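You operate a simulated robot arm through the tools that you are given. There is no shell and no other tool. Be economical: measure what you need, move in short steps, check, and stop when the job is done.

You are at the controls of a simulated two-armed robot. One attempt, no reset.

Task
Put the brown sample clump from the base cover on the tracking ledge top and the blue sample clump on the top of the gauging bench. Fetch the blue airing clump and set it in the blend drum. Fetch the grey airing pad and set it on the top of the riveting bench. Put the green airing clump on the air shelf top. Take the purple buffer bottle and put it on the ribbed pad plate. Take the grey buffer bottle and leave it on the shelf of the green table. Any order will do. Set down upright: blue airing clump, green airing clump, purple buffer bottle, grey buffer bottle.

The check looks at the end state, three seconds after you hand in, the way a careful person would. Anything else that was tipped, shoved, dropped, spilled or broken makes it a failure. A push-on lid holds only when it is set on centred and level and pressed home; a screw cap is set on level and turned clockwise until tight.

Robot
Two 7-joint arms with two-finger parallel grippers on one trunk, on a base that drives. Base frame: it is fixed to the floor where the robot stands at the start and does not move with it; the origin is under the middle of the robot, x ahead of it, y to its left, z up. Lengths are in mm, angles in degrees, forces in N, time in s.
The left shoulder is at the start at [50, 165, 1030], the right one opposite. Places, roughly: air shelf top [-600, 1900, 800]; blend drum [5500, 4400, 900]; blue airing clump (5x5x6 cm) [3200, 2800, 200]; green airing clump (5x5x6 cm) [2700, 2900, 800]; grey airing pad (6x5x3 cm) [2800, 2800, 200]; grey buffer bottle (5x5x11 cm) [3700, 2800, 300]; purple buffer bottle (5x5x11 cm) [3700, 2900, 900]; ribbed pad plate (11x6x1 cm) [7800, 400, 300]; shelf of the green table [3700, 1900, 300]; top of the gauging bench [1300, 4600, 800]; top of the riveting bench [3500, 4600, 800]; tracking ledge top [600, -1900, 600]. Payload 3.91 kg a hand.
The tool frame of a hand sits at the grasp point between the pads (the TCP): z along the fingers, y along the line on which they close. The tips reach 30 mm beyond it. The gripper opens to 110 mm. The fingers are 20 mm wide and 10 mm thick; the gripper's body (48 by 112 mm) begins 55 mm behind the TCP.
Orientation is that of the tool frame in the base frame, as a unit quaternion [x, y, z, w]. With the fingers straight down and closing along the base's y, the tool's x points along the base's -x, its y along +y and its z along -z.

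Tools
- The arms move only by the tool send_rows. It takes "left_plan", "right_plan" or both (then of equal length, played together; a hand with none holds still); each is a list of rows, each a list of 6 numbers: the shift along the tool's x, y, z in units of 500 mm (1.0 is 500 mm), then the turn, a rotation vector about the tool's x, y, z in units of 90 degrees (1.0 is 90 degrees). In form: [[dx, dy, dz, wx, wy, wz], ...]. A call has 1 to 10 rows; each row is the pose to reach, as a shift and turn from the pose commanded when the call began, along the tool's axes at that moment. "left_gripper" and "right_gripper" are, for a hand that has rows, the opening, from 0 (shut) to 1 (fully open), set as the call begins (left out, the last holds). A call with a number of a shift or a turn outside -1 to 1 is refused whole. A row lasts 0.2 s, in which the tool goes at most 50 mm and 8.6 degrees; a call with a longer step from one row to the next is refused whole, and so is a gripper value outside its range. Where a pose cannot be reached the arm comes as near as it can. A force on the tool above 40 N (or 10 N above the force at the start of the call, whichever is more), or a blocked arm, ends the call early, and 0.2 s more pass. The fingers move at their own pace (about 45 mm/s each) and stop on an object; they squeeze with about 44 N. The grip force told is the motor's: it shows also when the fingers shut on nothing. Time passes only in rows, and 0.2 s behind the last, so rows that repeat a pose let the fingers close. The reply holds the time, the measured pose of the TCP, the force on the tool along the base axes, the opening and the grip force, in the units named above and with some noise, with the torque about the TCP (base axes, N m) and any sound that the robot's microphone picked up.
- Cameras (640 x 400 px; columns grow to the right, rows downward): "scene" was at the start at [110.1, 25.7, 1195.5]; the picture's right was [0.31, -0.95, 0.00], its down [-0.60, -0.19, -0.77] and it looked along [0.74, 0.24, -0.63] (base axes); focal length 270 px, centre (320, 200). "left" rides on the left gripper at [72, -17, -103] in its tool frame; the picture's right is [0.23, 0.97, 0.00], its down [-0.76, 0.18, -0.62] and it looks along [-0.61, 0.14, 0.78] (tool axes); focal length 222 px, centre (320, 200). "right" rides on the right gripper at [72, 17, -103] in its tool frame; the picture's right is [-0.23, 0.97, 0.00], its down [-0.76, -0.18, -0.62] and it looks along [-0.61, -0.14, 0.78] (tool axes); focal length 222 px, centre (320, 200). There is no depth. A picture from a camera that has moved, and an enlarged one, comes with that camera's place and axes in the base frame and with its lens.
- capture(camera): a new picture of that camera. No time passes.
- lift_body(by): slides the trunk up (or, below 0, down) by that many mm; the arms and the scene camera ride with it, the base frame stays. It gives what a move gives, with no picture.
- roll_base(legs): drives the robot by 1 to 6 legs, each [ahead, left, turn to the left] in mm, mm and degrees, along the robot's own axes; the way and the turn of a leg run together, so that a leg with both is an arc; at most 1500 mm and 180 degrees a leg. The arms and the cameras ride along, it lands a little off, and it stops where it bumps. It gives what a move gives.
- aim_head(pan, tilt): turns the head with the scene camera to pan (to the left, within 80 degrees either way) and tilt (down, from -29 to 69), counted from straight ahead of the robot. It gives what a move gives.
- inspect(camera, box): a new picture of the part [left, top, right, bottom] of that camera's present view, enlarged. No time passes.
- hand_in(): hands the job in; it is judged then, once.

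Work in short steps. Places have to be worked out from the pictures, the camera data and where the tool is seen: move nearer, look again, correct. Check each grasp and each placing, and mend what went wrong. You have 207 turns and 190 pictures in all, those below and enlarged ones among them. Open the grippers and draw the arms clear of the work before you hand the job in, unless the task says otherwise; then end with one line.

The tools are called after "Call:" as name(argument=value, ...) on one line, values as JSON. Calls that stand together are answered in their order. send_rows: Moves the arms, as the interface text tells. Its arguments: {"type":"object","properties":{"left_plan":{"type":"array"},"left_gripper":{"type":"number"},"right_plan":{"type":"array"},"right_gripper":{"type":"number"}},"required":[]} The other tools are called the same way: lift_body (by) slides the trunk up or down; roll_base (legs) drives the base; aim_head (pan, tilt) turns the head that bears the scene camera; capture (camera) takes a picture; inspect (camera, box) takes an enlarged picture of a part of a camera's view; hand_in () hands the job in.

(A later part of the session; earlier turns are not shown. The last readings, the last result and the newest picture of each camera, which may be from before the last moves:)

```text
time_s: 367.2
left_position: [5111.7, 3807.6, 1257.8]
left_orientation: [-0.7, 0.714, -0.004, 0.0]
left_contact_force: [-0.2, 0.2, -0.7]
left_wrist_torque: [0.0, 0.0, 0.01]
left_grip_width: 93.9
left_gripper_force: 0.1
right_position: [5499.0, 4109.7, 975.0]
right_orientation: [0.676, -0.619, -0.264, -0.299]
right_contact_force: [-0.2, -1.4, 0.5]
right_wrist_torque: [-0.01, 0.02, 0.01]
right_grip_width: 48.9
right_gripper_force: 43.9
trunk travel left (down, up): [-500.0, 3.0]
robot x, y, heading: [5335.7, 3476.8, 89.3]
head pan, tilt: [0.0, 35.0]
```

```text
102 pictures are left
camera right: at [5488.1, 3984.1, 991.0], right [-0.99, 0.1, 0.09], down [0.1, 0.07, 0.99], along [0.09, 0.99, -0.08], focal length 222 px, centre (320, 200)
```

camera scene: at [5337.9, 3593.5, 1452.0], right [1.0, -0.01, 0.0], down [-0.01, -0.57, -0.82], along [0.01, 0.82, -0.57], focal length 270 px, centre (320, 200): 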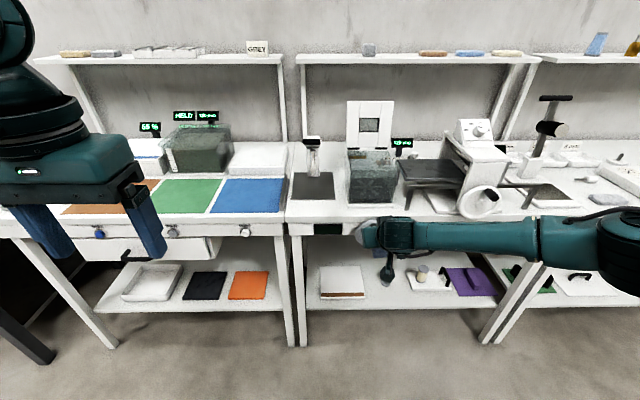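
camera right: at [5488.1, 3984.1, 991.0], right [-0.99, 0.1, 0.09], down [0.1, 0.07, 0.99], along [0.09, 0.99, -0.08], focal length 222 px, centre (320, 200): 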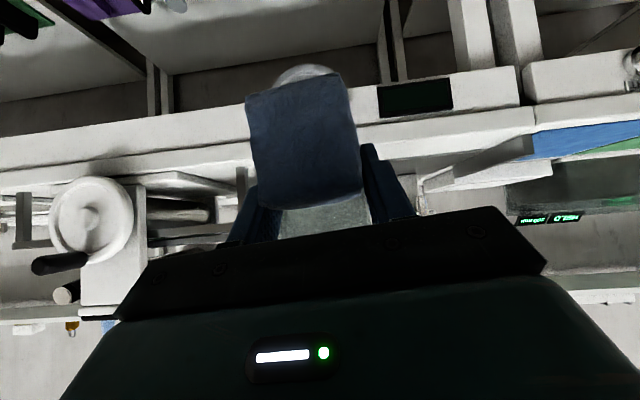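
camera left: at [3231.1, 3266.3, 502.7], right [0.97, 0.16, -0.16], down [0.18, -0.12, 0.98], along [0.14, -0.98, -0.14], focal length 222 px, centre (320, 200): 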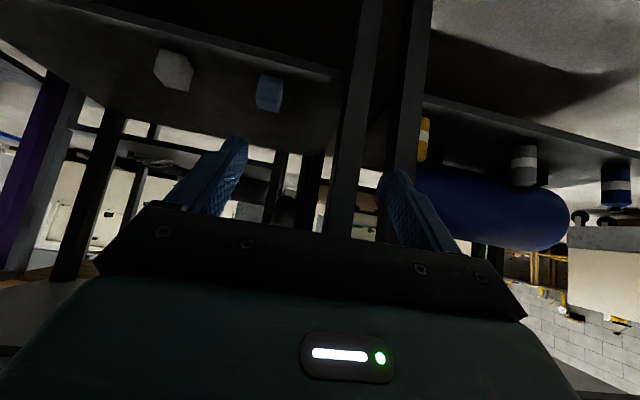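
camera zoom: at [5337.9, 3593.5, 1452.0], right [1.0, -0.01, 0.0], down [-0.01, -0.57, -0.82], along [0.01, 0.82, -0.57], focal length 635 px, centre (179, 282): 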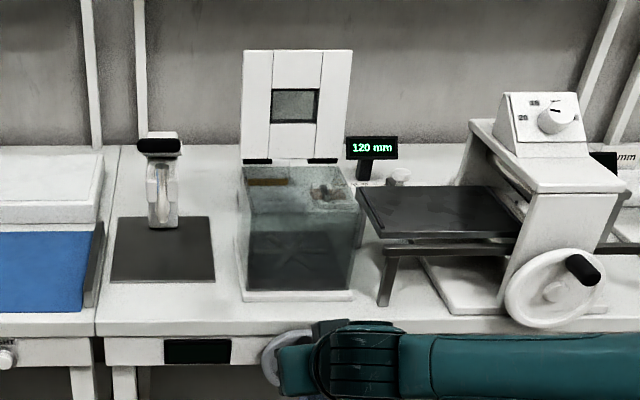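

The drum is a deep open box (rim ≈1010), so the clump must go in with a straight-down hand. I'll set it on the free front strip of this bench (≈[5410, 4372]) and regrasp it tool-down with the left hand.

Call:
roll_base(legs=[[0, 90, 0.5], [263, 0, 0]])

Call:
lift_body(by=-60)

Call:
capture(camera="scene")

Call:
capture(camera="right")

```text
time_s: 369.8
left_position: [5020.8, 4057.4, 1256.9]
left_orientation: [-0.703, 0.711, -0.003, 0.0]
left_contact_force: [-0.3, -0.6, 0.6]
left_wrist_torque: [0.0, 0.03, 0.01]
left_grip_width: 93.5
left_gripper_force: 0.2
right_position: [5404.7, 4357.1, 973.1]
right_orientation: [0.678, -0.62, -0.262, -0.297]
right_contact_force: [-0.1, -0.9, 1.2]
right_wrist_torque: [0.11, -0.08, -0.04]
right_grip_width: 49.0
right_gripper_force: 43.7
trunk travel left (down, up): [-500.0, 3.0]
robot x, y, heading: [5250.3, 3728.9, 89.5]
head pan, tilt: [0.0, 35.0]
stopped in leg 2: the force on the tool passed its limit (the readings are from after the stop); the commanded pose is now the measured one
```

```text
time_s: 370.4
left_position: [5021.0, 4052.3, 1216.8]
left_orientation: [-0.703, 0.711, -0.002, 0.001]
left_contact_force: [0.3, 0.4, 0.4]
left_wrist_torque: [0.03, -0.04, 0.0]
left_grip_width: 93.6
left_gripper_force: 0.1
right_position: [5403.9, 4359.0, 944.2]
right_orientation: [0.671, -0.62, -0.271, -0.304]
right_contact_force: [-0.2, -21.2, 13.8]
right_wrist_torque: [1.24, -0.29, -1.38]
right_grip_width: 49.1
right_gripper_force: 44.2
trunk travel left (down, up): [-458.0, 45.0]
robot x, y, heading: [5250.1, 3725.3, 89.4]
head pan, tilt: [0.0, 35.0]
stopped: the force on the tool passed its limit (the readings are from after the stop); the commanded pose is now the measured one
```

```text
101 pictures are left
camera scene: at [5248.3, 3839.2, 1410.3], right [1.0, -0.01, 0.0], down [0.0, -0.57, -0.82], along [0.01, 0.82, -0.57], focal length 270 px, centre (320, 200)
```

scene: 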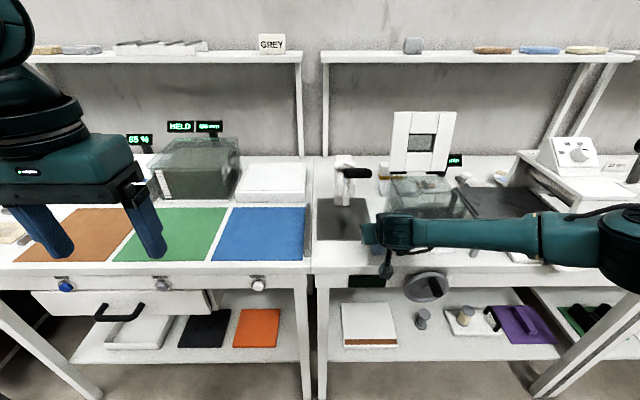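

```text
100 pictures are left
camera right: at [5392.5, 4233.6, 959.5], right [-0.99, 0.1, 0.1], down [0.1, 0.05, 0.99], along [0.1, 0.99, -0.07], focal length 222 px, centre (320, 200)
```

right: 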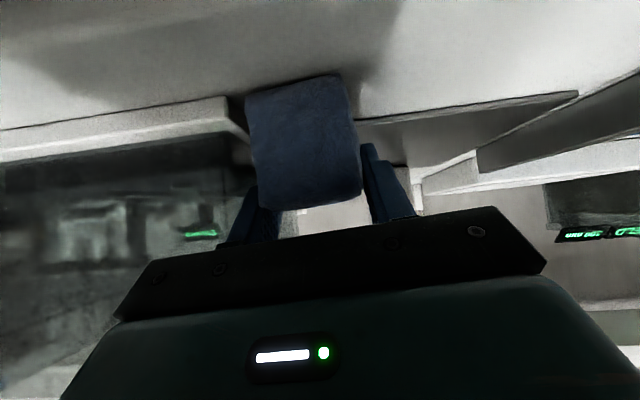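

The fingertips touched the drum's front corner. Back off and shift left, then look.

Call:
roll_base(legs=[[-40, 0, 0], [0, 75, 0.5]])

Call:
inspect(camera="scene", box=[300, 100, 500, 280])

Call:
capture(camera="right")

```text
time_s: 372.0
left_position: [4940.0, 4013.2, 1214.9]
left_orientation: [-0.707, 0.707, -0.004, 0.0]
left_contact_force: [-1.1, -0.2, 0.4]
left_wrist_torque: [-0.01, -0.04, -0.01]
left_grip_width: 93.4
left_gripper_force: 0.1
right_position: [5317.6, 4321.6, 944.8]
right_orientation: [0.677, -0.615, -0.273, -0.299]
right_contact_force: [-6.2, 6.3, 17.7]
right_wrist_torque: [0.0, 0.69, -0.18]
right_grip_width: 48.6
right_gripper_force: 44.1
trunk travel left (down, up): [-458.0, 45.0]
robot x, y, heading: [5175.2, 3690.3, 90.2]
head pan, tilt: [0.0, 35.0]
```

```text
2.22 times, centred on (400, 190) of scene
camera zoom: at [5169.7, 3802.6, 1410.3], right [1.0, 0.0, 0.0], down [0.0, -0.57, -0.82], along [0.0, 0.82, -0.57], focal length 600 px, centre (142, 222)
```

zoom: 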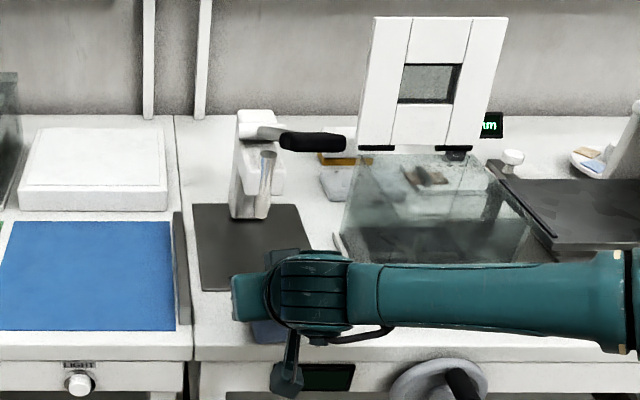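

```text
98 pictures are left
camera right: at [5308.5, 4197.7, 959.3], right [-0.99, 0.09, 0.1], down [0.11, 0.06, 0.99], along [0.08, 0.99, -0.07], focal length 222 px, centre (320, 200)
```

right: 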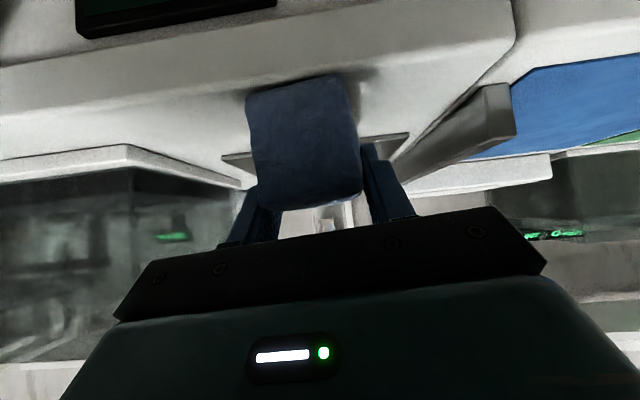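

The bench top here is z≈900, and the clump bottom is already touching at a free spot (strip y 4265–4383). Ease up 1–2 mm, open, and withdraw.

Call:
send_rows(right_plan=[[-0.002, 0, -0.002, 0, 0, 0], [-0.003, 0, -0.003, 0, 0, 0], [-0.003, 0, -0.003, 0, 0, 0]])

Call:
send_rows(right_plan=[[0, 0, 0, 0, 0, 0], [0, 0, 0, 0, 0, 0], [0, 0, 0, 0, 0, 0], [0, 0, 0, 0, 0, 0]], right_gripper=0.8)

Call:
send_rows(right_plan=[[0, 0, -0.05, 0, 0, 0], [0, 0, -0.13, 0, 0, 0], [0, 0, -0.21, 0, 0, 0], [0, 0, -0.29, 0, 0, 0], [0, 0, -0.29, 0, 0, 0]])

Call:
capture(camera="right")

Call:
capture(camera="scene")

```text
time_s: 372.8
left_position: [4941.4, 4015.4, 1216.0]
left_orientation: [-0.706, 0.708, -0.003, 0.0]
left_contact_force: [0.0, -0.4, -0.3]
left_wrist_torque: [-0.02, 0.0, 0.01]
left_grip_width: 93.5
left_gripper_force: 0.1
right_position: [5319.5, 4323.7, 944.2]
right_orientation: [0.677, -0.614, -0.274, -0.298]
right_contact_force: [0.6, -0.8, -0.3]
right_wrist_torque: [0.01, -0.01, 0.0]
right_grip_width: 49.3
right_gripper_force: 44.4
trunk travel left (down, up): [-458.0, 45.0]
robot x, y, heading: [5172.9, 3688.9, 90.3]
head pan, tilt: [0.0, 35.0]
```

```text
time_s: 373.8
left_position: [4942.5, 4014.3, 1215.1]
left_orientation: [-0.707, 0.707, -0.003, -0.001]
left_contact_force: [0.7, -0.5, -0.2]
left_wrist_torque: [-0.01, -0.02, 0.01]
left_grip_width: 93.2
left_gripper_force: 0.1
right_position: [5318.9, 4324.1, 945.4]
right_orientation: [0.677, -0.614, -0.274, -0.299]
right_contact_force: [0.2, -0.4, -0.2]
right_wrist_torque: [0.0, 0.0, 0.01]
right_grip_width: 88.1
right_gripper_force: 0.2
trunk travel left (down, up): [-458.0, 45.0]
robot x, y, heading: [5172.0, 3688.8, 90.3]
head pan, tilt: [0.0, 35.0]
```

```text
time_s: 375.0
left_position: [4943.3, 4015.4, 1215.2]
left_orientation: [-0.706, 0.708, -0.003, -0.002]
left_contact_force: [0.5, 0.2, 0.1]
left_wrist_torque: [-0.01, -0.03, -0.01]
left_grip_width: 93.5
left_gripper_force: 0.1
right_position: [5318.9, 4216.6, 1042.3]
right_orientation: [0.677, -0.614, -0.275, -0.298]
right_contact_force: [-0.7, 0.5, -0.3]
right_wrist_torque: [0.0, 0.0, 0.0]
right_grip_width: 88.1
right_gripper_force: 0.1
trunk travel left (down, up): [-458.0, 45.0]
robot x, y, heading: [5173.0, 3684.1, 90.4]
head pan, tilt: [0.0, 35.0]
```

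```text
97 pictures are left
camera right: at [5310.6, 4091.4, 1056.5], right [-0.99, 0.09, 0.1], down [0.11, 0.06, 0.99], along [0.08, 0.99, -0.07], focal length 222 px, centre (320, 200)
```

right: 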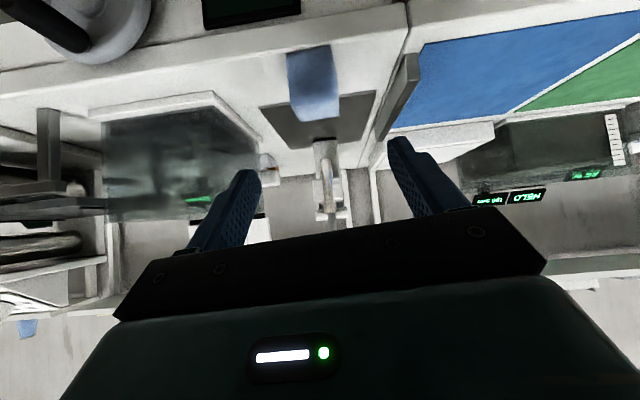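

```text
96 pictures are left
camera scene: at [5171.8, 3804.5, 1410.1], right [1.0, 0.0, 0.0], down [0.0, -0.57, -0.82], along [0.0, 0.82, -0.57], focal length 270 px, centre (320, 200)
```

scene: 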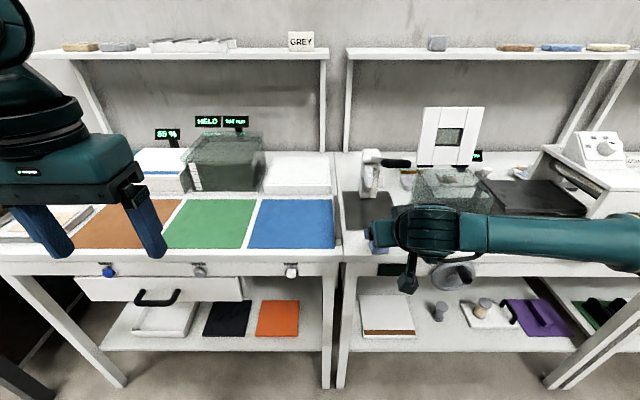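

The clump stands on the strip. I back off, lower the trunk for the left arm, and lift the right hand high out of the way.

Call:
roll_base(legs=[[-250, 0, 0]])

Call:
send_rows(right_plan=[[-0.06, 0, -0.06, 0, 0, 0], [-0.12, 0, -0.12, 0, 0, 0], [-0.18, 0, -0.18, 0, 0, 0], [-0.24, 0, -0.24, 0, 0, 0], [-0.3, 0, -0.3, 0, 0, 0], [-0.36, 0, -0.36, 0, 0, 0], [-0.36, 0, -0.36, 0, 0, 0]])

Call:
lift_body(by=-150)

Call:
capture(camera="scene")

```text
time_s: 376.8
left_position: [4942.9, 3765.2, 1215.1]
left_orientation: [-0.705, 0.709, -0.003, -0.001]
left_contact_force: [-0.3, 0.4, -0.4]
left_wrist_torque: [0.02, -0.02, 0.01]
left_grip_width: 93.5
left_gripper_force: 0.0
right_position: [5321.9, 3967.5, 1042.9]
right_orientation: [0.676, -0.615, -0.275, -0.299]
right_contact_force: [-0.3, 0.3, 0.0]
right_wrist_torque: [0.02, 0.01, -0.04]
right_grip_width: 88.1
right_gripper_force: 0.0
trunk travel left (down, up): [-458.0, 45.0]
robot x, y, heading: [5176.0, 3436.2, 90.1]
head pan, tilt: [0.0, 35.0]
```

```text
time_s: 378.4
left_position: [4944.0, 3765.9, 1215.6]
left_orientation: [-0.706, 0.709, -0.004, -0.002]
left_contact_force: [-0.8, 0.4, -0.1]
left_wrist_torque: [-0.05, -0.01, 0.0]
left_grip_width: 93.5
left_gripper_force: 0.1
right_position: [5306.4, 3953.6, 1295.4]
right_orientation: [0.676, -0.615, -0.273, -0.298]
right_contact_force: [-0.2, 0.6, -0.1]
right_wrist_torque: [0.02, 0.01, -0.02]
right_grip_width: 88.1
right_gripper_force: 0.1
trunk travel left (down, up): [-458.0, 45.0]
robot x, y, heading: [5174.5, 3434.4, 90.2]
head pan, tilt: [0.0, 35.0]
```

```text
time_s: 380.1
left_position: [4943.6, 3766.0, 1065.3]
left_orientation: [-0.706, 0.708, -0.002, 0.0]
left_contact_force: [-0.4, 0.0, -1.1]
left_wrist_torque: [0.0, 0.0, 0.0]
left_grip_width: 93.4
left_gripper_force: 0.1
right_position: [5306.6, 3953.3, 1146.5]
right_orientation: [0.676, -0.615, -0.274, -0.299]
right_contact_force: [0.0, 0.2, 0.0]
right_wrist_torque: [-0.02, 0.0, -0.01]
right_grip_width: 88.1
right_gripper_force: 0.0
trunk travel left (down, up): [-308.0, 195.0]
robot x, y, heading: [5175.8, 3438.1, 89.9]
head pan, tilt: [0.0, 35.0]
```

```text
95 pictures are left
camera scene: at [5172.6, 3554.1, 1260.2], right [1.0, 0.0, 0.0], down [0.0, -0.57, -0.82], along [0.0, 0.82, -0.57], focal length 270 px, centre (320, 200)
```

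scene: 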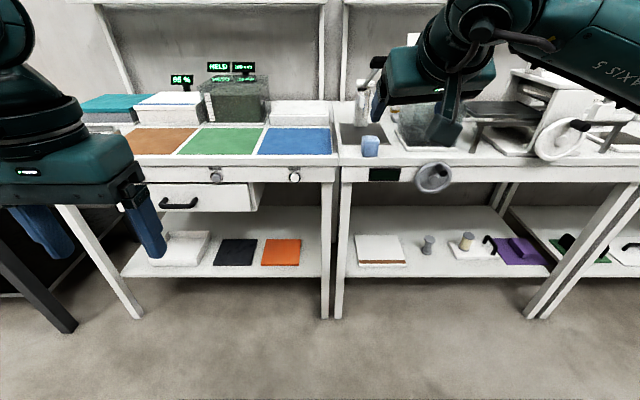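

Now shift right and approach so the left arm faces the clump.

Call:
roll_base(legs=[[0, -312, 0], [405, 0, 0]])

Call:
capture(camera="left")

Call:
capture(camera="scene")

```text
time_s: 384.4
left_position: [5257.7, 4172.2, 1065.7]
left_orientation: [-0.704, 0.71, -0.004, -0.001]
left_contact_force: [-0.6, 0.4, 0.7]
left_wrist_torque: [-0.01, 0.01, 0.0]
left_grip_width: 93.5
left_gripper_force: 0.0
right_position: [5622.2, 4357.6, 1144.6]
right_orientation: [0.675, -0.617, -0.274, -0.299]
right_contact_force: [-0.3, 0.5, -0.4]
right_wrist_torque: [-0.02, -0.01, 0.01]
right_grip_width: 88.0
right_gripper_force: 0.1
trunk travel left (down, up): [-308.0, 195.0]
robot x, y, heading: [5487.0, 3841.7, 89.4]
head pan, tilt: [0.0, 35.0]
```

```text
94 pictures are left
camera left: at [5275.1, 4102.0, 1169.7], right [-0.98, -0.22, 0.0], down [-0.17, 0.77, 0.62], along [-0.13, 0.6, -0.79], focal length 222 px, centre (320, 200)
```

left: 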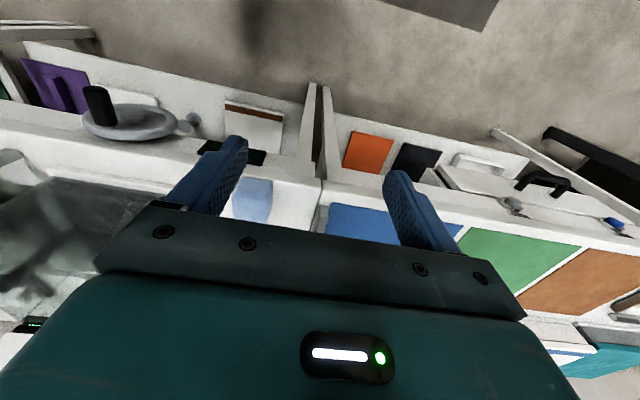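

```text
93 pictures are left
camera scene: at [5486.7, 3960.6, 1260.1], right [1.0, 0.0, 0.0], down [0.0, -0.57, -0.82], along [0.0, 0.82, -0.57], focal length 270 px, centre (320, 200)
```

scene: 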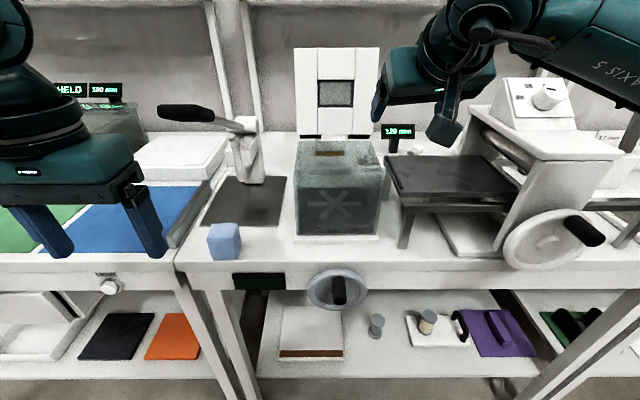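

Clump at ≈[5322, 4305]; drum interior centre ≈[5522, 4430], rim ≈1041. Bring the left hand over the clump.

Call:
send_rows(left_plan=[[-0.07, -0.032, 0, 0, 0, 0], [-0.14, -0.064, 0, 0, 0, 0], [-0.21, -0.096, 0, 0, 0, 0], [-0.267, -0.126, 0, 0, 0, 0], [-0.267, -0.126, 0.06, 0, 0, 0], [-0.267, -0.126, 0.09, 0, 0, 0], [-0.267, -0.126, 0.09, 0, 0, 0]])

Call:
capture(camera="left")

```text
time_s: 385.1
left_position: [5284.1, 4245.3, 1067.2]
left_orientation: [0.708, -0.707, 0.003, 0.008]
left_contact_force: [-35.2, -41.6, 13.1]
left_wrist_torque: [4.02, -3.46, -0.69]
left_grip_width: 93.7
left_gripper_force: 0.0
right_position: [5613.8, 4352.0, 1149.6]
right_orientation: [0.676, -0.613, -0.275, -0.302]
right_contact_force: [0.1, 0.3, 0.5]
right_wrist_torque: [0.01, 0.03, 0.0]
right_grip_width: 88.0
right_gripper_force: 0.0
trunk travel left (down, up): [-308.0, 195.0]
robot x, y, heading: [5485.3, 3842.6, 90.6]
head pan, tilt: [0.0, 35.0]
stopped in row 3 (left hand): the force on the tool passed its limit (the readings are from after the stop); the commanded pose is now the measured one
```

```text
92 pictures are left
camera left: at [5302.1, 4174.4, 1172.1], right [-0.97, -0.23, 0.01], down [-0.18, 0.77, 0.61], along [-0.15, 0.59, -0.79], focal length 222 px, centre (320, 200)
```

left: 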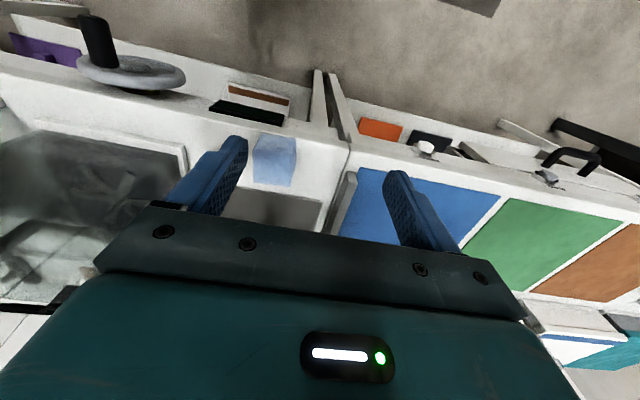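

The left hand hit something: the press lever's grip is at ≈[5323, 4289, 1160], right above the clump. I retreat the same way and inspect the press.

Call:
send_rows(left_plan=[[0.05, 0.03, 0, 0, 0, 0], [0.12, 0.06, 0, 0, 0, 0], [0.2, 0.09, 0, 0, 0, 0], [0.25, 0.1, 0, 0, 0, 0]])

Call:
inspect(camera="scene", box=[100, 60, 400, 270])

```text
time_s: 386.1
left_position: [5240.4, 4126.1, 1067.6]
left_orientation: [-0.707, 0.707, -0.005, -0.008]
left_contact_force: [0.6, 0.6, -0.7]
left_wrist_torque: [0.0, 0.01, -0.02]
left_grip_width: 93.5
left_gripper_force: 0.1
right_position: [5619.5, 4358.0, 1144.9]
right_orientation: [0.676, -0.615, -0.274, -0.299]
right_contact_force: [-0.2, 0.4, 0.1]
right_wrist_torque: [0.0, 0.02, 0.01]
right_grip_width: 88.1
right_gripper_force: 0.0
trunk travel left (down, up): [-308.0, 195.0]
robot x, y, heading: [5486.9, 3844.1, 89.9]
head pan, tilt: [0.0, 35.0]
```

```text
1.90 times, centred on (250, 165) of scene
camera zoom: at [5485.4, 3959.3, 1260.2], right [1.0, 0.0, 0.0], down [0.0, -0.57, -0.82], along [0.0, 0.82, -0.57], focal length 514 px, centre (453, 267)
```

zoom: 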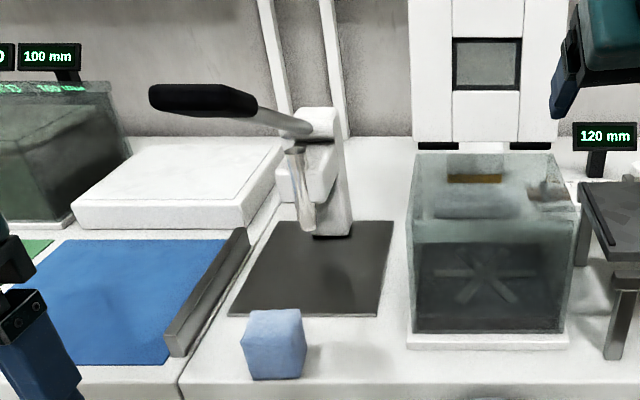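

Press and drum look unmoved. I'll use the pitched right hand (which passed under the lever) to move the clump to the clear strip in front of the drum, then regrasp there with the left.

Call:
roll_base(legs=[[-408, 0, 0], [0, 316, 0]])

Call:
lift_body(by=150)

Call:
send_rows(right_plan=[[0.06, 0, 0.06, 0, 0, 0], [0.12, 0, 0.12, 0, 0, 0], [0.18, 0, 0.18, 0, 0, 0], [0.24, 0, 0.24, 0, 0, 0], [0.3, 0, 0.3, 0, 0, 0], [0.36, 0, 0.36, 0, 0, 0], [0.36, 0, 0.36, 0, 0, 0]])

Call:
roll_base(legs=[[240, 0, 0]])

Call:
capture(camera="right")

```text
time_s: 390.4
left_position: [4921.6, 3721.4, 1067.6]
left_orientation: [0.707, -0.707, 0.006, 0.009]
left_contact_force: [0.2, 0.5, 1.0]
left_wrist_torque: [0.03, 0.0, -0.01]
left_grip_width: 93.6
left_gripper_force: 0.1
right_position: [5300.0, 3951.1, 1146.3]
right_orientation: [0.676, -0.615, -0.275, -0.299]
right_contact_force: [-0.7, -0.4, -0.3]
right_wrist_torque: [-0.04, -0.01, -0.02]
right_grip_width: 87.9
right_gripper_force: 0.0
trunk travel left (down, up): [-308.0, 195.0]
robot x, y, heading: [5169.1, 3436.2, 90.0]
head pan, tilt: [0.0, 35.0]
```

```text
time_s: 392.1
left_position: [4920.6, 3720.8, 1217.0]
left_orientation: [0.708, -0.706, 0.006, 0.01]
left_contact_force: [-0.2, -0.1, -0.1]
left_wrist_torque: [-0.02, 0.01, 0.04]
left_grip_width: 93.6
left_gripper_force: 0.1
right_position: [5300.2, 3952.8, 1294.7]
right_orientation: [0.677, -0.614, -0.274, -0.298]
right_contact_force: [0.2, 0.5, 0.1]
right_wrist_torque: [0.01, 0.0, 0.0]
right_grip_width: 87.8
right_gripper_force: 0.0
trunk travel left (down, up): [-458.0, 45.0]
robot x, y, heading: [5167.3, 3436.0, 90.0]
head pan, tilt: [0.0, 35.0]
```

```text
time_s: 393.7
left_position: [4921.5, 3721.2, 1217.3]
left_orientation: [0.708, -0.707, 0.006, 0.009]
left_contact_force: [-0.5, -0.3, 0.1]
left_wrist_torque: [-0.03, -0.01, 0.0]
left_grip_width: 93.5
left_gripper_force: 0.1
right_position: [5316.8, 3965.5, 1041.3]
right_orientation: [0.676, -0.615, -0.274, -0.299]
right_contact_force: [0.2, 0.6, -0.2]
right_wrist_torque: [0.0, -0.02, 0.0]
right_grip_width: 88.0
right_gripper_force: 0.0
trunk travel left (down, up): [-458.0, 45.0]
robot x, y, heading: [5170.6, 3438.5, 90.0]
head pan, tilt: [0.0, 35.0]
```

```text
time_s: 395.5
left_position: [4921.6, 3959.9, 1217.4]
left_orientation: [0.707, -0.707, 0.004, 0.01]
left_contact_force: [0.5, 0.2, 0.6]
left_wrist_torque: [-0.01, 0.0, 0.0]
left_grip_width: 93.4
left_gripper_force: 0.1
right_position: [5317.8, 4202.4, 1041.2]
right_orientation: [0.676, -0.616, -0.273, -0.299]
right_contact_force: [0.0, 0.6, -0.7]
right_wrist_torque: [0.01, -0.02, 0.0]
right_grip_width: 88.1
right_gripper_force: 0.0
trunk travel left (down, up): [-458.0, 45.0]
robot x, y, heading: [5164.7, 3674.0, 90.1]
head pan, tilt: [0.0, 35.0]
```

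```text
90 pictures are left
camera right: at [5307.8, 4077.4, 1056.6], right [-0.99, 0.09, 0.1], down [0.11, 0.06, 0.99], along [0.08, 0.99, -0.07], focal length 222 px, centre (320, 200)
```

right: 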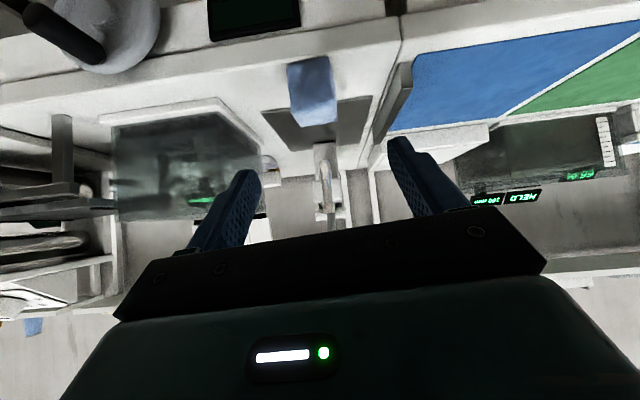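

Same geometry as when released; advance 14 mm and slide along the tool axis back onto the clump, then close.

Call:
roll_base(legs=[[14, 0, 0]])

Call:
send_rows(right_plan=[[0, 0, 0.08, 0, 0, 0], [0, 0, 0.16, 0, 0, 0], [0, 0, 0.23, 0, 0, 0], [0, 0, 0.287, 0, 0, 0], [0, 0, 0.287, 0, 0, 0]])

Call:
send_rows(right_plan=[[0, 0, 0, 0, 0, 0], [0, 0, 0, 0, 0, 0], [0, 0, 0, 0, 0, 0], [0, 0, 0, 0, 0, 0]], right_gripper=0)

Call:
capture(camera="right")

```text
time_s: 396.2
left_position: [4921.0, 3972.9, 1216.4]
left_orientation: [-0.706, 0.708, -0.005, -0.009]
left_contact_force: [-0.1, -0.1, -0.7]
left_wrist_torque: [0.0, 0.0, 0.03]
left_grip_width: 93.6
left_gripper_force: 0.1
right_position: [5316.5, 4216.6, 1041.3]
right_orientation: [0.676, -0.616, -0.274, -0.299]
right_contact_force: [-0.4, 0.1, -0.2]
right_wrist_torque: [0.02, 0.0, -0.04]
right_grip_width: 87.7
right_gripper_force: 0.0
trunk travel left (down, up): [-458.0, 45.0]
robot x, y, heading: [5167.6, 3685.7, 90.2]
head pan, tilt: [0.0, 35.0]
```

```text
time_s: 397.4
left_position: [4921.0, 3973.0, 1217.2]
left_orientation: [0.707, -0.707, 0.006, 0.008]
left_contact_force: [0.5, 0.4, -0.8]
left_wrist_torque: [-0.02, -0.02, 0.0]
left_grip_width: 93.2
left_gripper_force: 0.0
right_position: [5317.5, 4322.7, 945.0]
right_orientation: [0.677, -0.614, -0.275, -0.298]
right_contact_force: [0.0, 1.2, -0.2]
right_wrist_torque: [0.03, -0.02, 0.01]
right_grip_width: 88.0
right_gripper_force: 0.0
trunk travel left (down, up): [-458.0, 45.0]
robot x, y, heading: [5167.6, 3691.3, 90.0]
head pan, tilt: [0.0, 35.0]
```

```text
time_s: 398.4
left_position: [4922.4, 3972.7, 1217.4]
left_orientation: [-0.707, 0.707, -0.005, -0.01]
left_contact_force: [0.3, 0.7, 0.4]
left_wrist_torque: [0.01, -0.01, 0.03]
left_grip_width: 93.3
left_gripper_force: 0.2
right_position: [5316.9, 4322.6, 946.0]
right_orientation: [0.676, -0.616, -0.274, -0.299]
right_contact_force: [-0.5, 0.3, -0.2]
right_wrist_torque: [-0.02, 0.03, 0.02]
right_grip_width: 49.8
right_gripper_force: 43.7
trunk travel left (down, up): [-458.0, 45.0]
robot x, y, heading: [5168.9, 3685.8, 90.3]
head pan, tilt: [0.0, 35.0]
```

```text
89 pictures are left
camera right: at [5307.7, 4196.7, 960.3], right [-0.99, 0.09, 0.1], down [0.11, 0.06, 0.99], along [0.08, 0.99, -0.07], focal length 222 px, centre (320, 200)
```

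right: 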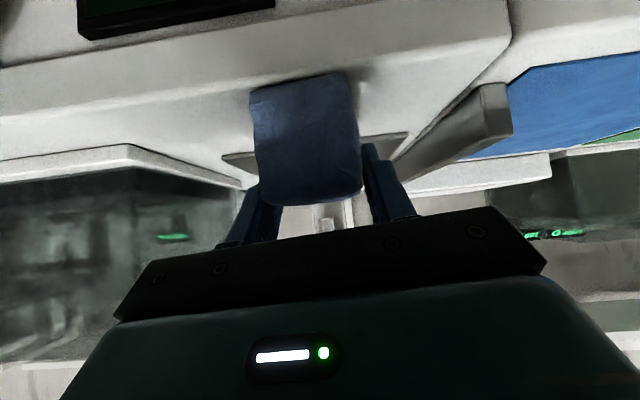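

Held again. The strip before the drum is too narrow, so I'll set it on the flat blue sheet at ≈[5130, 4360], away from the lever.

Call:
send_rows(right_plan=[[-0.04, 0, -0.04, 0, 0, 0], [-0.085, 0, -0.085, 0, 0, 0], [-0.085, 0, -0.085, 0, 0, 0]])

Call:
roll_base(legs=[[-80, 0, 0], [0, 187, 0], [130, 0, 0]])

Call:
capture(camera="right")

Call:
capture(camera="scene")

```text
time_s: 399.2
left_position: [4921.7, 3973.7, 1216.8]
left_orientation: [-0.707, 0.707, -0.005, -0.011]
left_contact_force: [0.1, -0.8, 0.0]
left_wrist_torque: [0.0, -0.01, 0.04]
left_grip_width: 93.2
left_gripper_force: 0.1
right_position: [5313.8, 4318.4, 1006.5]
right_orientation: [0.676, -0.616, -0.273, -0.299]
right_contact_force: [0.2, -0.6, 0.7]
right_wrist_torque: [0.03, 0.02, 0.0]
right_grip_width: 49.4
right_gripper_force: 43.5
trunk travel left (down, up): [-458.0, 45.0]
robot x, y, heading: [5168.8, 3688.6, 90.0]
head pan, tilt: [0.0, 35.0]
```

```text
time_s: 402.3
left_position: [4736.2, 4021.1, 1216.6]
left_orientation: [0.707, -0.707, 0.006, 0.009]
left_contact_force: [0.3, 0.2, -0.5]
left_wrist_torque: [-0.03, -0.03, 0.05]
left_grip_width: 93.5
left_gripper_force: 0.1
right_position: [5126.2, 4366.7, 1004.8]
right_orientation: [0.676, -0.615, -0.273, -0.299]
right_contact_force: [-0.2, 0.6, 0.3]
right_wrist_torque: [0.01, 0.02, -0.02]
right_grip_width: 49.1
right_gripper_force: 44.0
trunk travel left (down, up): [-458.0, 45.0]
robot x, y, heading: [4980.7, 3733.5, 90.0]
head pan, tilt: [0.0, 35.0]
```

```text
88 pictures are left
camera right: at [5116.6, 4241.5, 1019.7], right [-0.99, 0.09, 0.1], down [0.11, 0.06, 0.99], along [0.08, 0.99, -0.07], focal length 222 px, centre (320, 200)
```

right: 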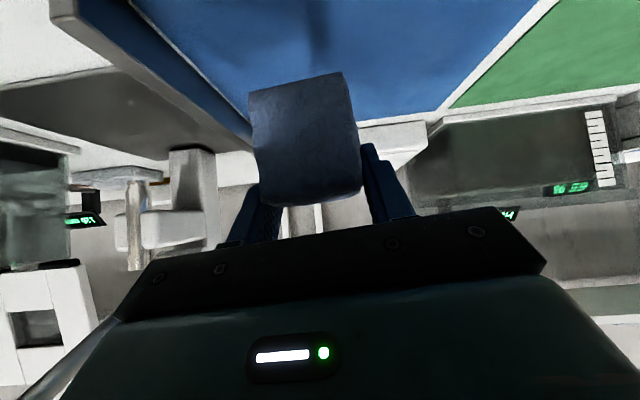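

```text
87 pictures are left
camera scene: at [4979.4, 3853.6, 1410.0], right [1.0, 0.0, 0.0], down [0.0, -0.57, -0.82], along [0.0, 0.82, -0.57], focal length 270 px, centre (320, 200)
```

scene: 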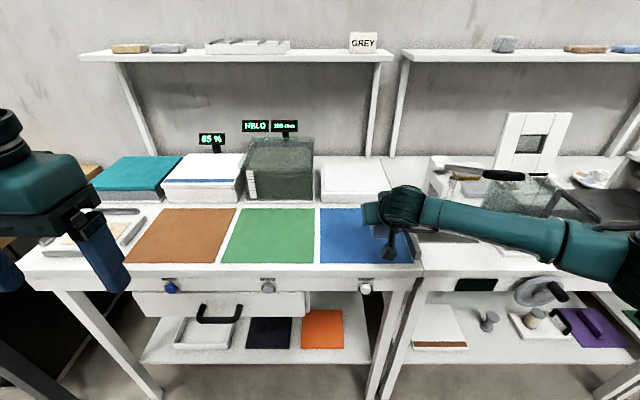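

Over the blue sheet; lower with the trunk.

Call:
lift_body(by=-57)

Call:
send_rows(right_plan=[[0.003, 0, 0.003, 0, 0, 0], [0.006, 0, 0.006, 0, 0, 0]])

```text
time_s: 403.3
left_position: [4735.1, 4020.8, 1159.8]
left_orientation: [-0.707, 0.707, -0.005, -0.009]
left_contact_force: [-0.5, -0.4, -0.1]
left_wrist_torque: [0.0, 0.04, -0.02]
left_grip_width: 93.5
left_gripper_force: 0.0
right_position: [5126.8, 4366.9, 948.0]
right_orientation: [0.676, -0.615, -0.274, -0.299]
right_contact_force: [-0.6, -0.8, 0.0]
right_wrist_torque: [-0.01, 0.06, 0.0]
right_grip_width: 49.3
right_gripper_force: 43.6
trunk travel left (down, up): [-401.0, 102.0]
robot x, y, heading: [4981.7, 3733.0, 90.0]
head pan, tilt: [0.0, 35.0]
```

```text
time_s: 403.9
left_position: [4734.9, 4019.4, 1160.6]
left_orientation: [-0.707, 0.707, -0.005, -0.009]
left_contact_force: [0.2, 0.4, 0.2]
left_wrist_torque: [0.0, 0.01, -0.01]
left_grip_width: 93.5
left_gripper_force: 0.0
right_position: [5125.1, 4367.6, 948.4]
right_orientation: [0.675, -0.615, -0.277, -0.301]
right_contact_force: [1.6, -2.2, 15.9]
right_wrist_torque: [-0.57, 0.34, 0.06]
right_grip_width: 48.8
right_gripper_force: 43.4
trunk travel left (down, up): [-401.0, 102.0]
robot x, y, heading: [4978.1, 3733.1, 90.0]
head pan, tilt: [0.0, 35.0]
```

Contact. Open, slide out along the tool axis, and back the base off.

Call:
send_rows(right_plan=[[-0.003, 0, -0.003, 0, 0, 0], [-0.004, 0, -0.004, 0, 0, 0], [-0.004, 0, -0.004, 0, 0, 0], [-0.004, 0, -0.004, 0, 0, 0]], right_gripper=0.8)

Call:
send_rows(right_plan=[[0, 0, -0.05, 0, 0, 0], [0, 0, -0.13, 0, 0, 0], [0, 0, -0.21, 0, 0, 0], [0, 0, -0.29, 0, 0, 0], [0, 0, -0.29, 0, 0, 0]])

Call:
roll_base(legs=[[-260, 0, 0]])

Call:
send_rows(right_plan=[[-0.06, 0, -0.06, 0, 0, 0], [-0.12, 0, -0.12, 0, 0, 0], [-0.18, 0, -0.18, 0, 0, 0], [-0.24, 0, -0.24, 0, 0, 0], [-0.3, 0, -0.3, 0, 0, 0], [-0.36, 0, -0.36, 0, 0, 0], [-0.36, 0, -0.36, 0, 0, 0]])

Call:
capture(camera="scene")

```text
time_s: 404.9
left_position: [4735.3, 4021.0, 1159.6]
left_orientation: [0.707, -0.707, 0.005, 0.009]
left_contact_force: [0.6, 0.5, 0.0]
left_wrist_torque: [0.0, 0.04, 0.0]
left_grip_width: 93.6
left_gripper_force: 0.0
right_position: [5126.4, 4365.9, 946.8]
right_orientation: [0.675, -0.616, -0.274, -0.3]
right_contact_force: [-0.1, 0.7, 0.1]
right_wrist_torque: [0.03, -0.01, -0.03]
right_grip_width: 87.8
right_gripper_force: 0.0
trunk travel left (down, up): [-401.0, 102.0]
robot x, y, heading: [4981.1, 3736.0, 90.0]
head pan, tilt: [0.0, 35.0]
```

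```text
time_s: 406.1
left_position: [4734.1, 4019.8, 1158.4]
left_orientation: [0.707, -0.707, 0.005, 0.01]
left_contact_force: [-0.8, 0.9, -0.2]
left_wrist_torque: [-0.01, 0.01, -0.01]
left_grip_width: 93.4
left_gripper_force: 0.1
right_position: [5127.4, 4259.1, 1044.0]
right_orientation: [0.676, -0.615, -0.274, -0.299]
right_contact_force: [0.1, -0.1, 0.8]
right_wrist_torque: [0.01, 0.0, 0.01]
right_grip_width: 87.9
right_gripper_force: 0.0
trunk travel left (down, up): [-401.0, 102.0]
robot x, y, heading: [4983.2, 3736.5, 90.1]
head pan, tilt: [0.0, 35.0]
```

```text
time_s: 407.9
left_position: [4734.9, 3759.2, 1160.2]
left_orientation: [0.708, -0.706, 0.005, 0.008]
left_contact_force: [0.5, 0.0, -0.5]
left_wrist_torque: [0.01, 0.01, -0.01]
left_grip_width: 93.5
left_gripper_force: 0.1
right_position: [5126.9, 3997.9, 1044.3]
right_orientation: [0.676, -0.615, -0.274, -0.299]
right_contact_force: [-0.6, 0.3, -0.1]
right_wrist_torque: [0.0, 0.02, 0.0]
right_grip_width: 88.1
right_gripper_force: 0.0
trunk travel left (down, up): [-401.0, 102.0]
robot x, y, heading: [4981.8, 3474.5, 90.3]
head pan, tilt: [0.0, 35.0]
```

```text
time_s: 409.6
left_position: [4734.3, 3759.7, 1159.1]
left_orientation: [0.708, -0.706, 0.005, 0.009]
left_contact_force: [-0.4, 0.4, -0.5]
left_wrist_torque: [-0.02, 0.01, -0.01]
left_grip_width: 93.4
left_gripper_force: 0.0
right_position: [5110.9, 3984.5, 1296.5]
right_orientation: [0.677, -0.615, -0.274, -0.298]
right_contact_force: [0.6, 0.2, 0.2]
right_wrist_torque: [0.0, 0.02, 0.02]
right_grip_width: 88.1
right_gripper_force: 0.1
trunk travel left (down, up): [-401.0, 102.0]
robot x, y, heading: [4981.8, 3473.0, 90.2]
head pan, tilt: [0.0, 35.0]
```

```text
86 pictures are left
camera scene: at [4979.8, 3592.7, 1353.1], right [1.0, 0.0, 0.0], down [0.0, -0.57, -0.82], along [0.0, 0.82, -0.57], focal length 270 px, centre (320, 200)
```

scene: 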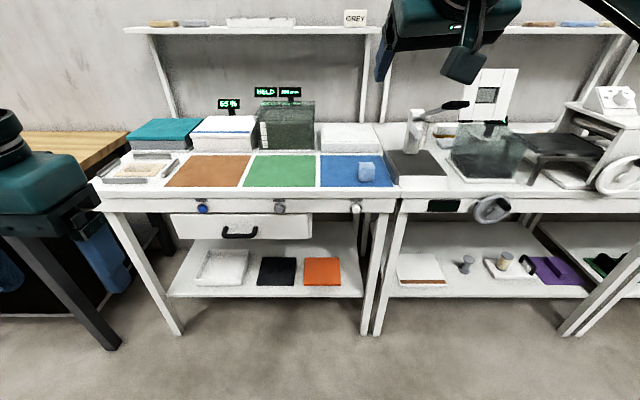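

Clump is on the sheet at ≈[5132, 4359]. Tuck the right hand back and up, lower the trunk a bit, and bring the left arm in.

Call:
send_rows(right_plan=[[0.01, 0, -0.05, 0, 0, 0], [0.02, 0, -0.1, 0, 0, 0], [0.04, 0, -0.16, 0, 0, 0], [0.056, 0, -0.226, 0, 0, 0], [0.056, 0, -0.226, 0, 0, 0]])

Call:
lift_body(by=-80)

Call:
roll_base(legs=[[0, -322, 0], [400, 0, 0]])

Call:
capture(camera="left")

Call:
capture(camera="scene")

```text
time_s: 410.8
left_position: [4735.3, 3761.1, 1159.1]
left_orientation: [0.708, -0.706, 0.004, 0.01]
left_contact_force: [-0.8, -0.2, -0.6]
left_wrist_torque: [-0.03, -0.02, -0.02]
left_grip_width: 93.5
left_gripper_force: 0.0
right_position: [5114.2, 3883.5, 1353.0]
right_orientation: [0.676, -0.615, -0.274, -0.299]
right_contact_force: [0.0, -0.4, -0.2]
right_wrist_torque: [-0.01, 0.0, 0.0]
right_grip_width: 87.9
right_gripper_force: 0.0
trunk travel left (down, up): [-401.0, 102.0]
robot x, y, heading: [4980.4, 3477.7, 90.2]
head pan, tilt: [0.0, 35.0]
```

```text
time_s: 411.9
left_position: [4735.2, 3760.3, 1081.1]
left_orientation: [0.708, -0.706, 0.005, 0.008]
left_contact_force: [0.7, -0.1, 0.1]
left_wrist_torque: [-0.02, 0.02, 0.0]
left_grip_width: 93.4
left_gripper_force: 0.1
right_position: [5112.7, 3883.5, 1273.2]
right_orientation: [0.677, -0.614, -0.275, -0.298]
right_contact_force: [-0.5, -0.1, -0.3]
right_wrist_torque: [-0.01, 0.0, 0.0]
right_grip_width: 88.0
right_gripper_force: 0.1
trunk travel left (down, up): [-321.0, 182.0]
robot x, y, heading: [4980.6, 3478.3, 90.0]
head pan, tilt: [0.0, 35.0]
```

```text
time_s: 416.2
left_position: [5064.2, 4162.8, 1080.0]
left_orientation: [-0.707, 0.707, -0.006, -0.009]
left_contact_force: [-0.6, 0.3, -0.4]
left_wrist_torque: [0.0, 0.01, -0.03]
left_grip_width: 93.5
left_gripper_force: 0.0
right_position: [5443.3, 4285.6, 1273.5]
right_orientation: [0.675, -0.616, -0.274, -0.299]
right_contact_force: [-0.2, -0.1, -0.6]
right_wrist_torque: [-0.03, 0.01, 0.01]
right_grip_width: 88.0
right_gripper_force: 0.1
trunk travel left (down, up): [-321.0, 182.0]
robot x, y, heading: [5311.1, 3878.4, 89.6]
head pan, tilt: [0.0, 35.0]
```

```text
85 pictures are left
camera left: at [5082.6, 4093.1, 1185.0], right [-0.97, -0.23, 0.01], down [-0.17, 0.77, 0.61], along [-0.15, 0.59, -0.79], focal length 222 px, centre (320, 200)
```

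left: 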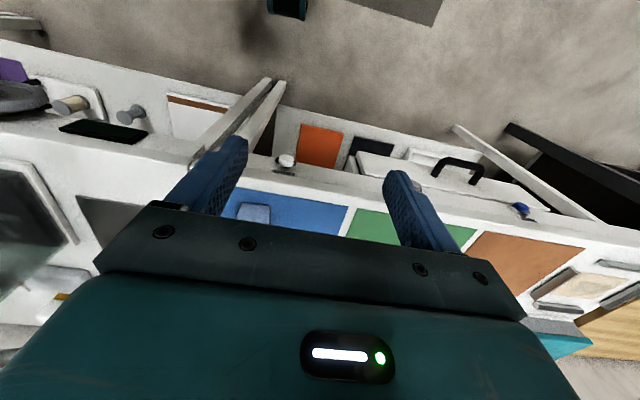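

```text
84 pictures are left
camera scene: at [5308.6, 3994.4, 1273.1], right [1.0, 0.0, 0.0], down [0.0, -0.57, -0.82], along [0.0, 0.82, -0.57], focal length 270 px, centre (320, 200)
```

scene: 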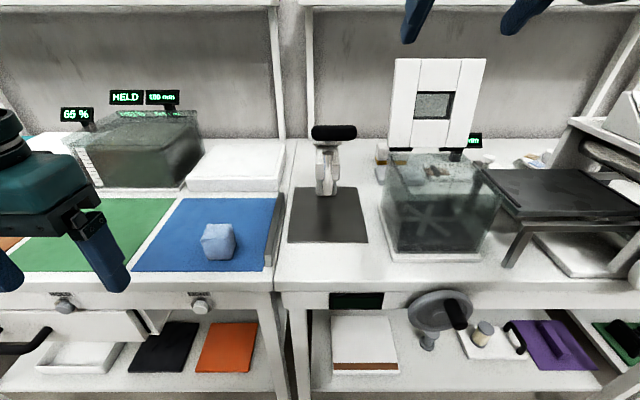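

Clump at ≈[5126, 4345]. Move the left hand above it and look.

Call:
send_rows(left_plan=[[-0.075, -0.025, 0.02, 0, -0.007, 0], [-0.15, -0.05, 0.05, 0.003, -0.0135, 0], [-0.225, -0.075, 0.08, 0.003, -0.0135, 0], [-0.3, -0.1, 0.11, 0.003, -0.0135, 0], [-0.36, -0.124, 0.14, 0.003, -0.0135, 0], [-0.36, -0.124, 0.16, 0.003, -0.0135, 0]])

Call:
capture(camera="left")

```text
time_s: 417.6
left_position: [5126.7, 4342.3, 996.5]
left_orientation: [-0.706, 0.708, 0.001, 0.0]
left_contact_force: [-0.8, -0.8, -0.3]
left_wrist_torque: [-0.01, -0.02, 0.02]
left_grip_width: 93.4
left_gripper_force: 0.0
right_position: [5442.9, 4284.7, 1273.0]
right_orientation: [0.675, -0.616, -0.273, -0.3]
right_contact_force: [-0.9, 0.8, -0.7]
right_wrist_torque: [0.01, 0.0, 0.02]
right_grip_width: 88.0
right_gripper_force: 0.1
trunk travel left (down, up): [-321.0, 182.0]
robot x, y, heading: [5308.5, 3880.2, 89.7]
head pan, tilt: [0.0, 35.0]
```

```text
83 pictures are left
camera left: at [5144.7, 4269.5, 1099.5], right [-0.97, -0.23, 0.0], down [-0.18, 0.76, 0.62], along [-0.14, 0.61, -0.78], focal length 222 px, centre (320, 200)
```

left: 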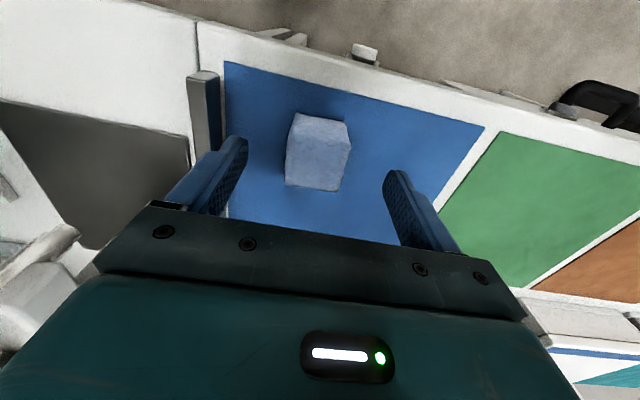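

Well aligned (clump ≈[5126, 4352]). Descend to z≈950 and grip.

Call:
send_rows(left_plan=[[-0.018, 0, 0.03, 0, 0, 0], [-0.018, 0, 0.07, 0, 0, 0], [-0.018, 0, 0.094, 0, 0, 0], [-0.018, 0, 0.094, 0, 0, 0]])

Call:
send_rows(left_plan=[[0, 0, 0, 0, 0, 0], [0, 0, 0, 0, 0, 0], [0, 0, 0, 0, 0, 0], [0, 0, 0, 0, 0, 0]], left_gripper=0)

Call:
send_rows(left_plan=[[0, 0, -0.08, 0, 0, 0], [0, 0, -0.16, 0, 0, 0], [0, 0, -0.24, 0, 0, 0], [0.08, 0, -0.28, 0, 0, 0], [0.17, 0, -0.32, 0, 0, 0], [0.25, 0, -0.32, 0, 0, 0]])

Call:
capture(camera="scene")

```text
time_s: 418.6
left_position: [5125.4, 4349.6, 948.7]
left_orientation: [-0.707, 0.708, 0.001, 0.0]
left_contact_force: [0.1, 0.7, -0.8]
left_wrist_torque: [0.01, 0.04, -0.03]
left_grip_width: 93.4
left_gripper_force: 0.0
right_position: [5443.3, 4283.8, 1272.5]
right_orientation: [0.676, -0.616, -0.274, -0.299]
right_contact_force: [-0.2, -0.4, -0.5]
right_wrist_torque: [-0.02, 0.02, 0.0]
right_grip_width: 88.3
right_gripper_force: 0.1
trunk travel left (down, up): [-321.0, 182.0]
robot x, y, heading: [5307.3, 3872.1, 90.0]
head pan, tilt: [0.0, 35.0]
```

```text
time_s: 419.6
left_position: [5126.6, 4348.9, 948.9]
left_orientation: [-0.706, 0.708, 0.001, 0.0]
left_contact_force: [-0.8, 0.0, 0.4]
left_wrist_torque: [-0.02, 0.0, 0.01]
left_grip_width: 49.5
left_gripper_force: 44.2
right_position: [5443.6, 4284.4, 1272.6]
right_orientation: [0.675, -0.616, -0.273, -0.3]
right_contact_force: [0.0, 0.1, -0.2]
right_wrist_torque: [0.01, 0.01, -0.01]
right_grip_width: 88.1
right_gripper_force: 0.0
trunk travel left (down, up): [-321.0, 182.0]
robot x, y, heading: [5308.7, 3876.9, 89.9]
head pan, tilt: [0.0, 35.0]
```

```text
time_s: 421.0
left_position: [5125.3, 4222.2, 1109.6]
left_orientation: [0.708, -0.707, -0.001, -0.001]
left_contact_force: [-0.5, 0.5, -0.4]
left_wrist_torque: [0.02, 0.02, 0.01]
left_grip_width: 49.2
left_gripper_force: 43.8
right_position: [5444.7, 4284.1, 1271.8]
right_orientation: [0.675, -0.616, -0.274, -0.3]
right_contact_force: [0.4, -0.5, 0.5]
right_wrist_torque: [-0.02, -0.03, 0.01]
right_grip_width: 87.9
right_gripper_force: 0.1
trunk travel left (down, up): [-321.0, 182.0]
robot x, y, heading: [5309.9, 3875.9, 89.8]
head pan, tilt: [0.0, 35.0]
```

```text
82 pictures are left
camera scene: at [5308.5, 3993.4, 1273.2], right [1.0, 0.0, 0.0], down [0.0, -0.57, -0.82], along [0.0, 0.82, -0.57], focal length 270 px, centre (320, 200)
```

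scene: 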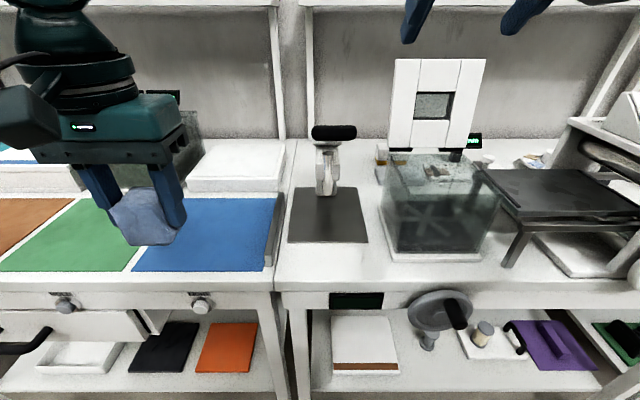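

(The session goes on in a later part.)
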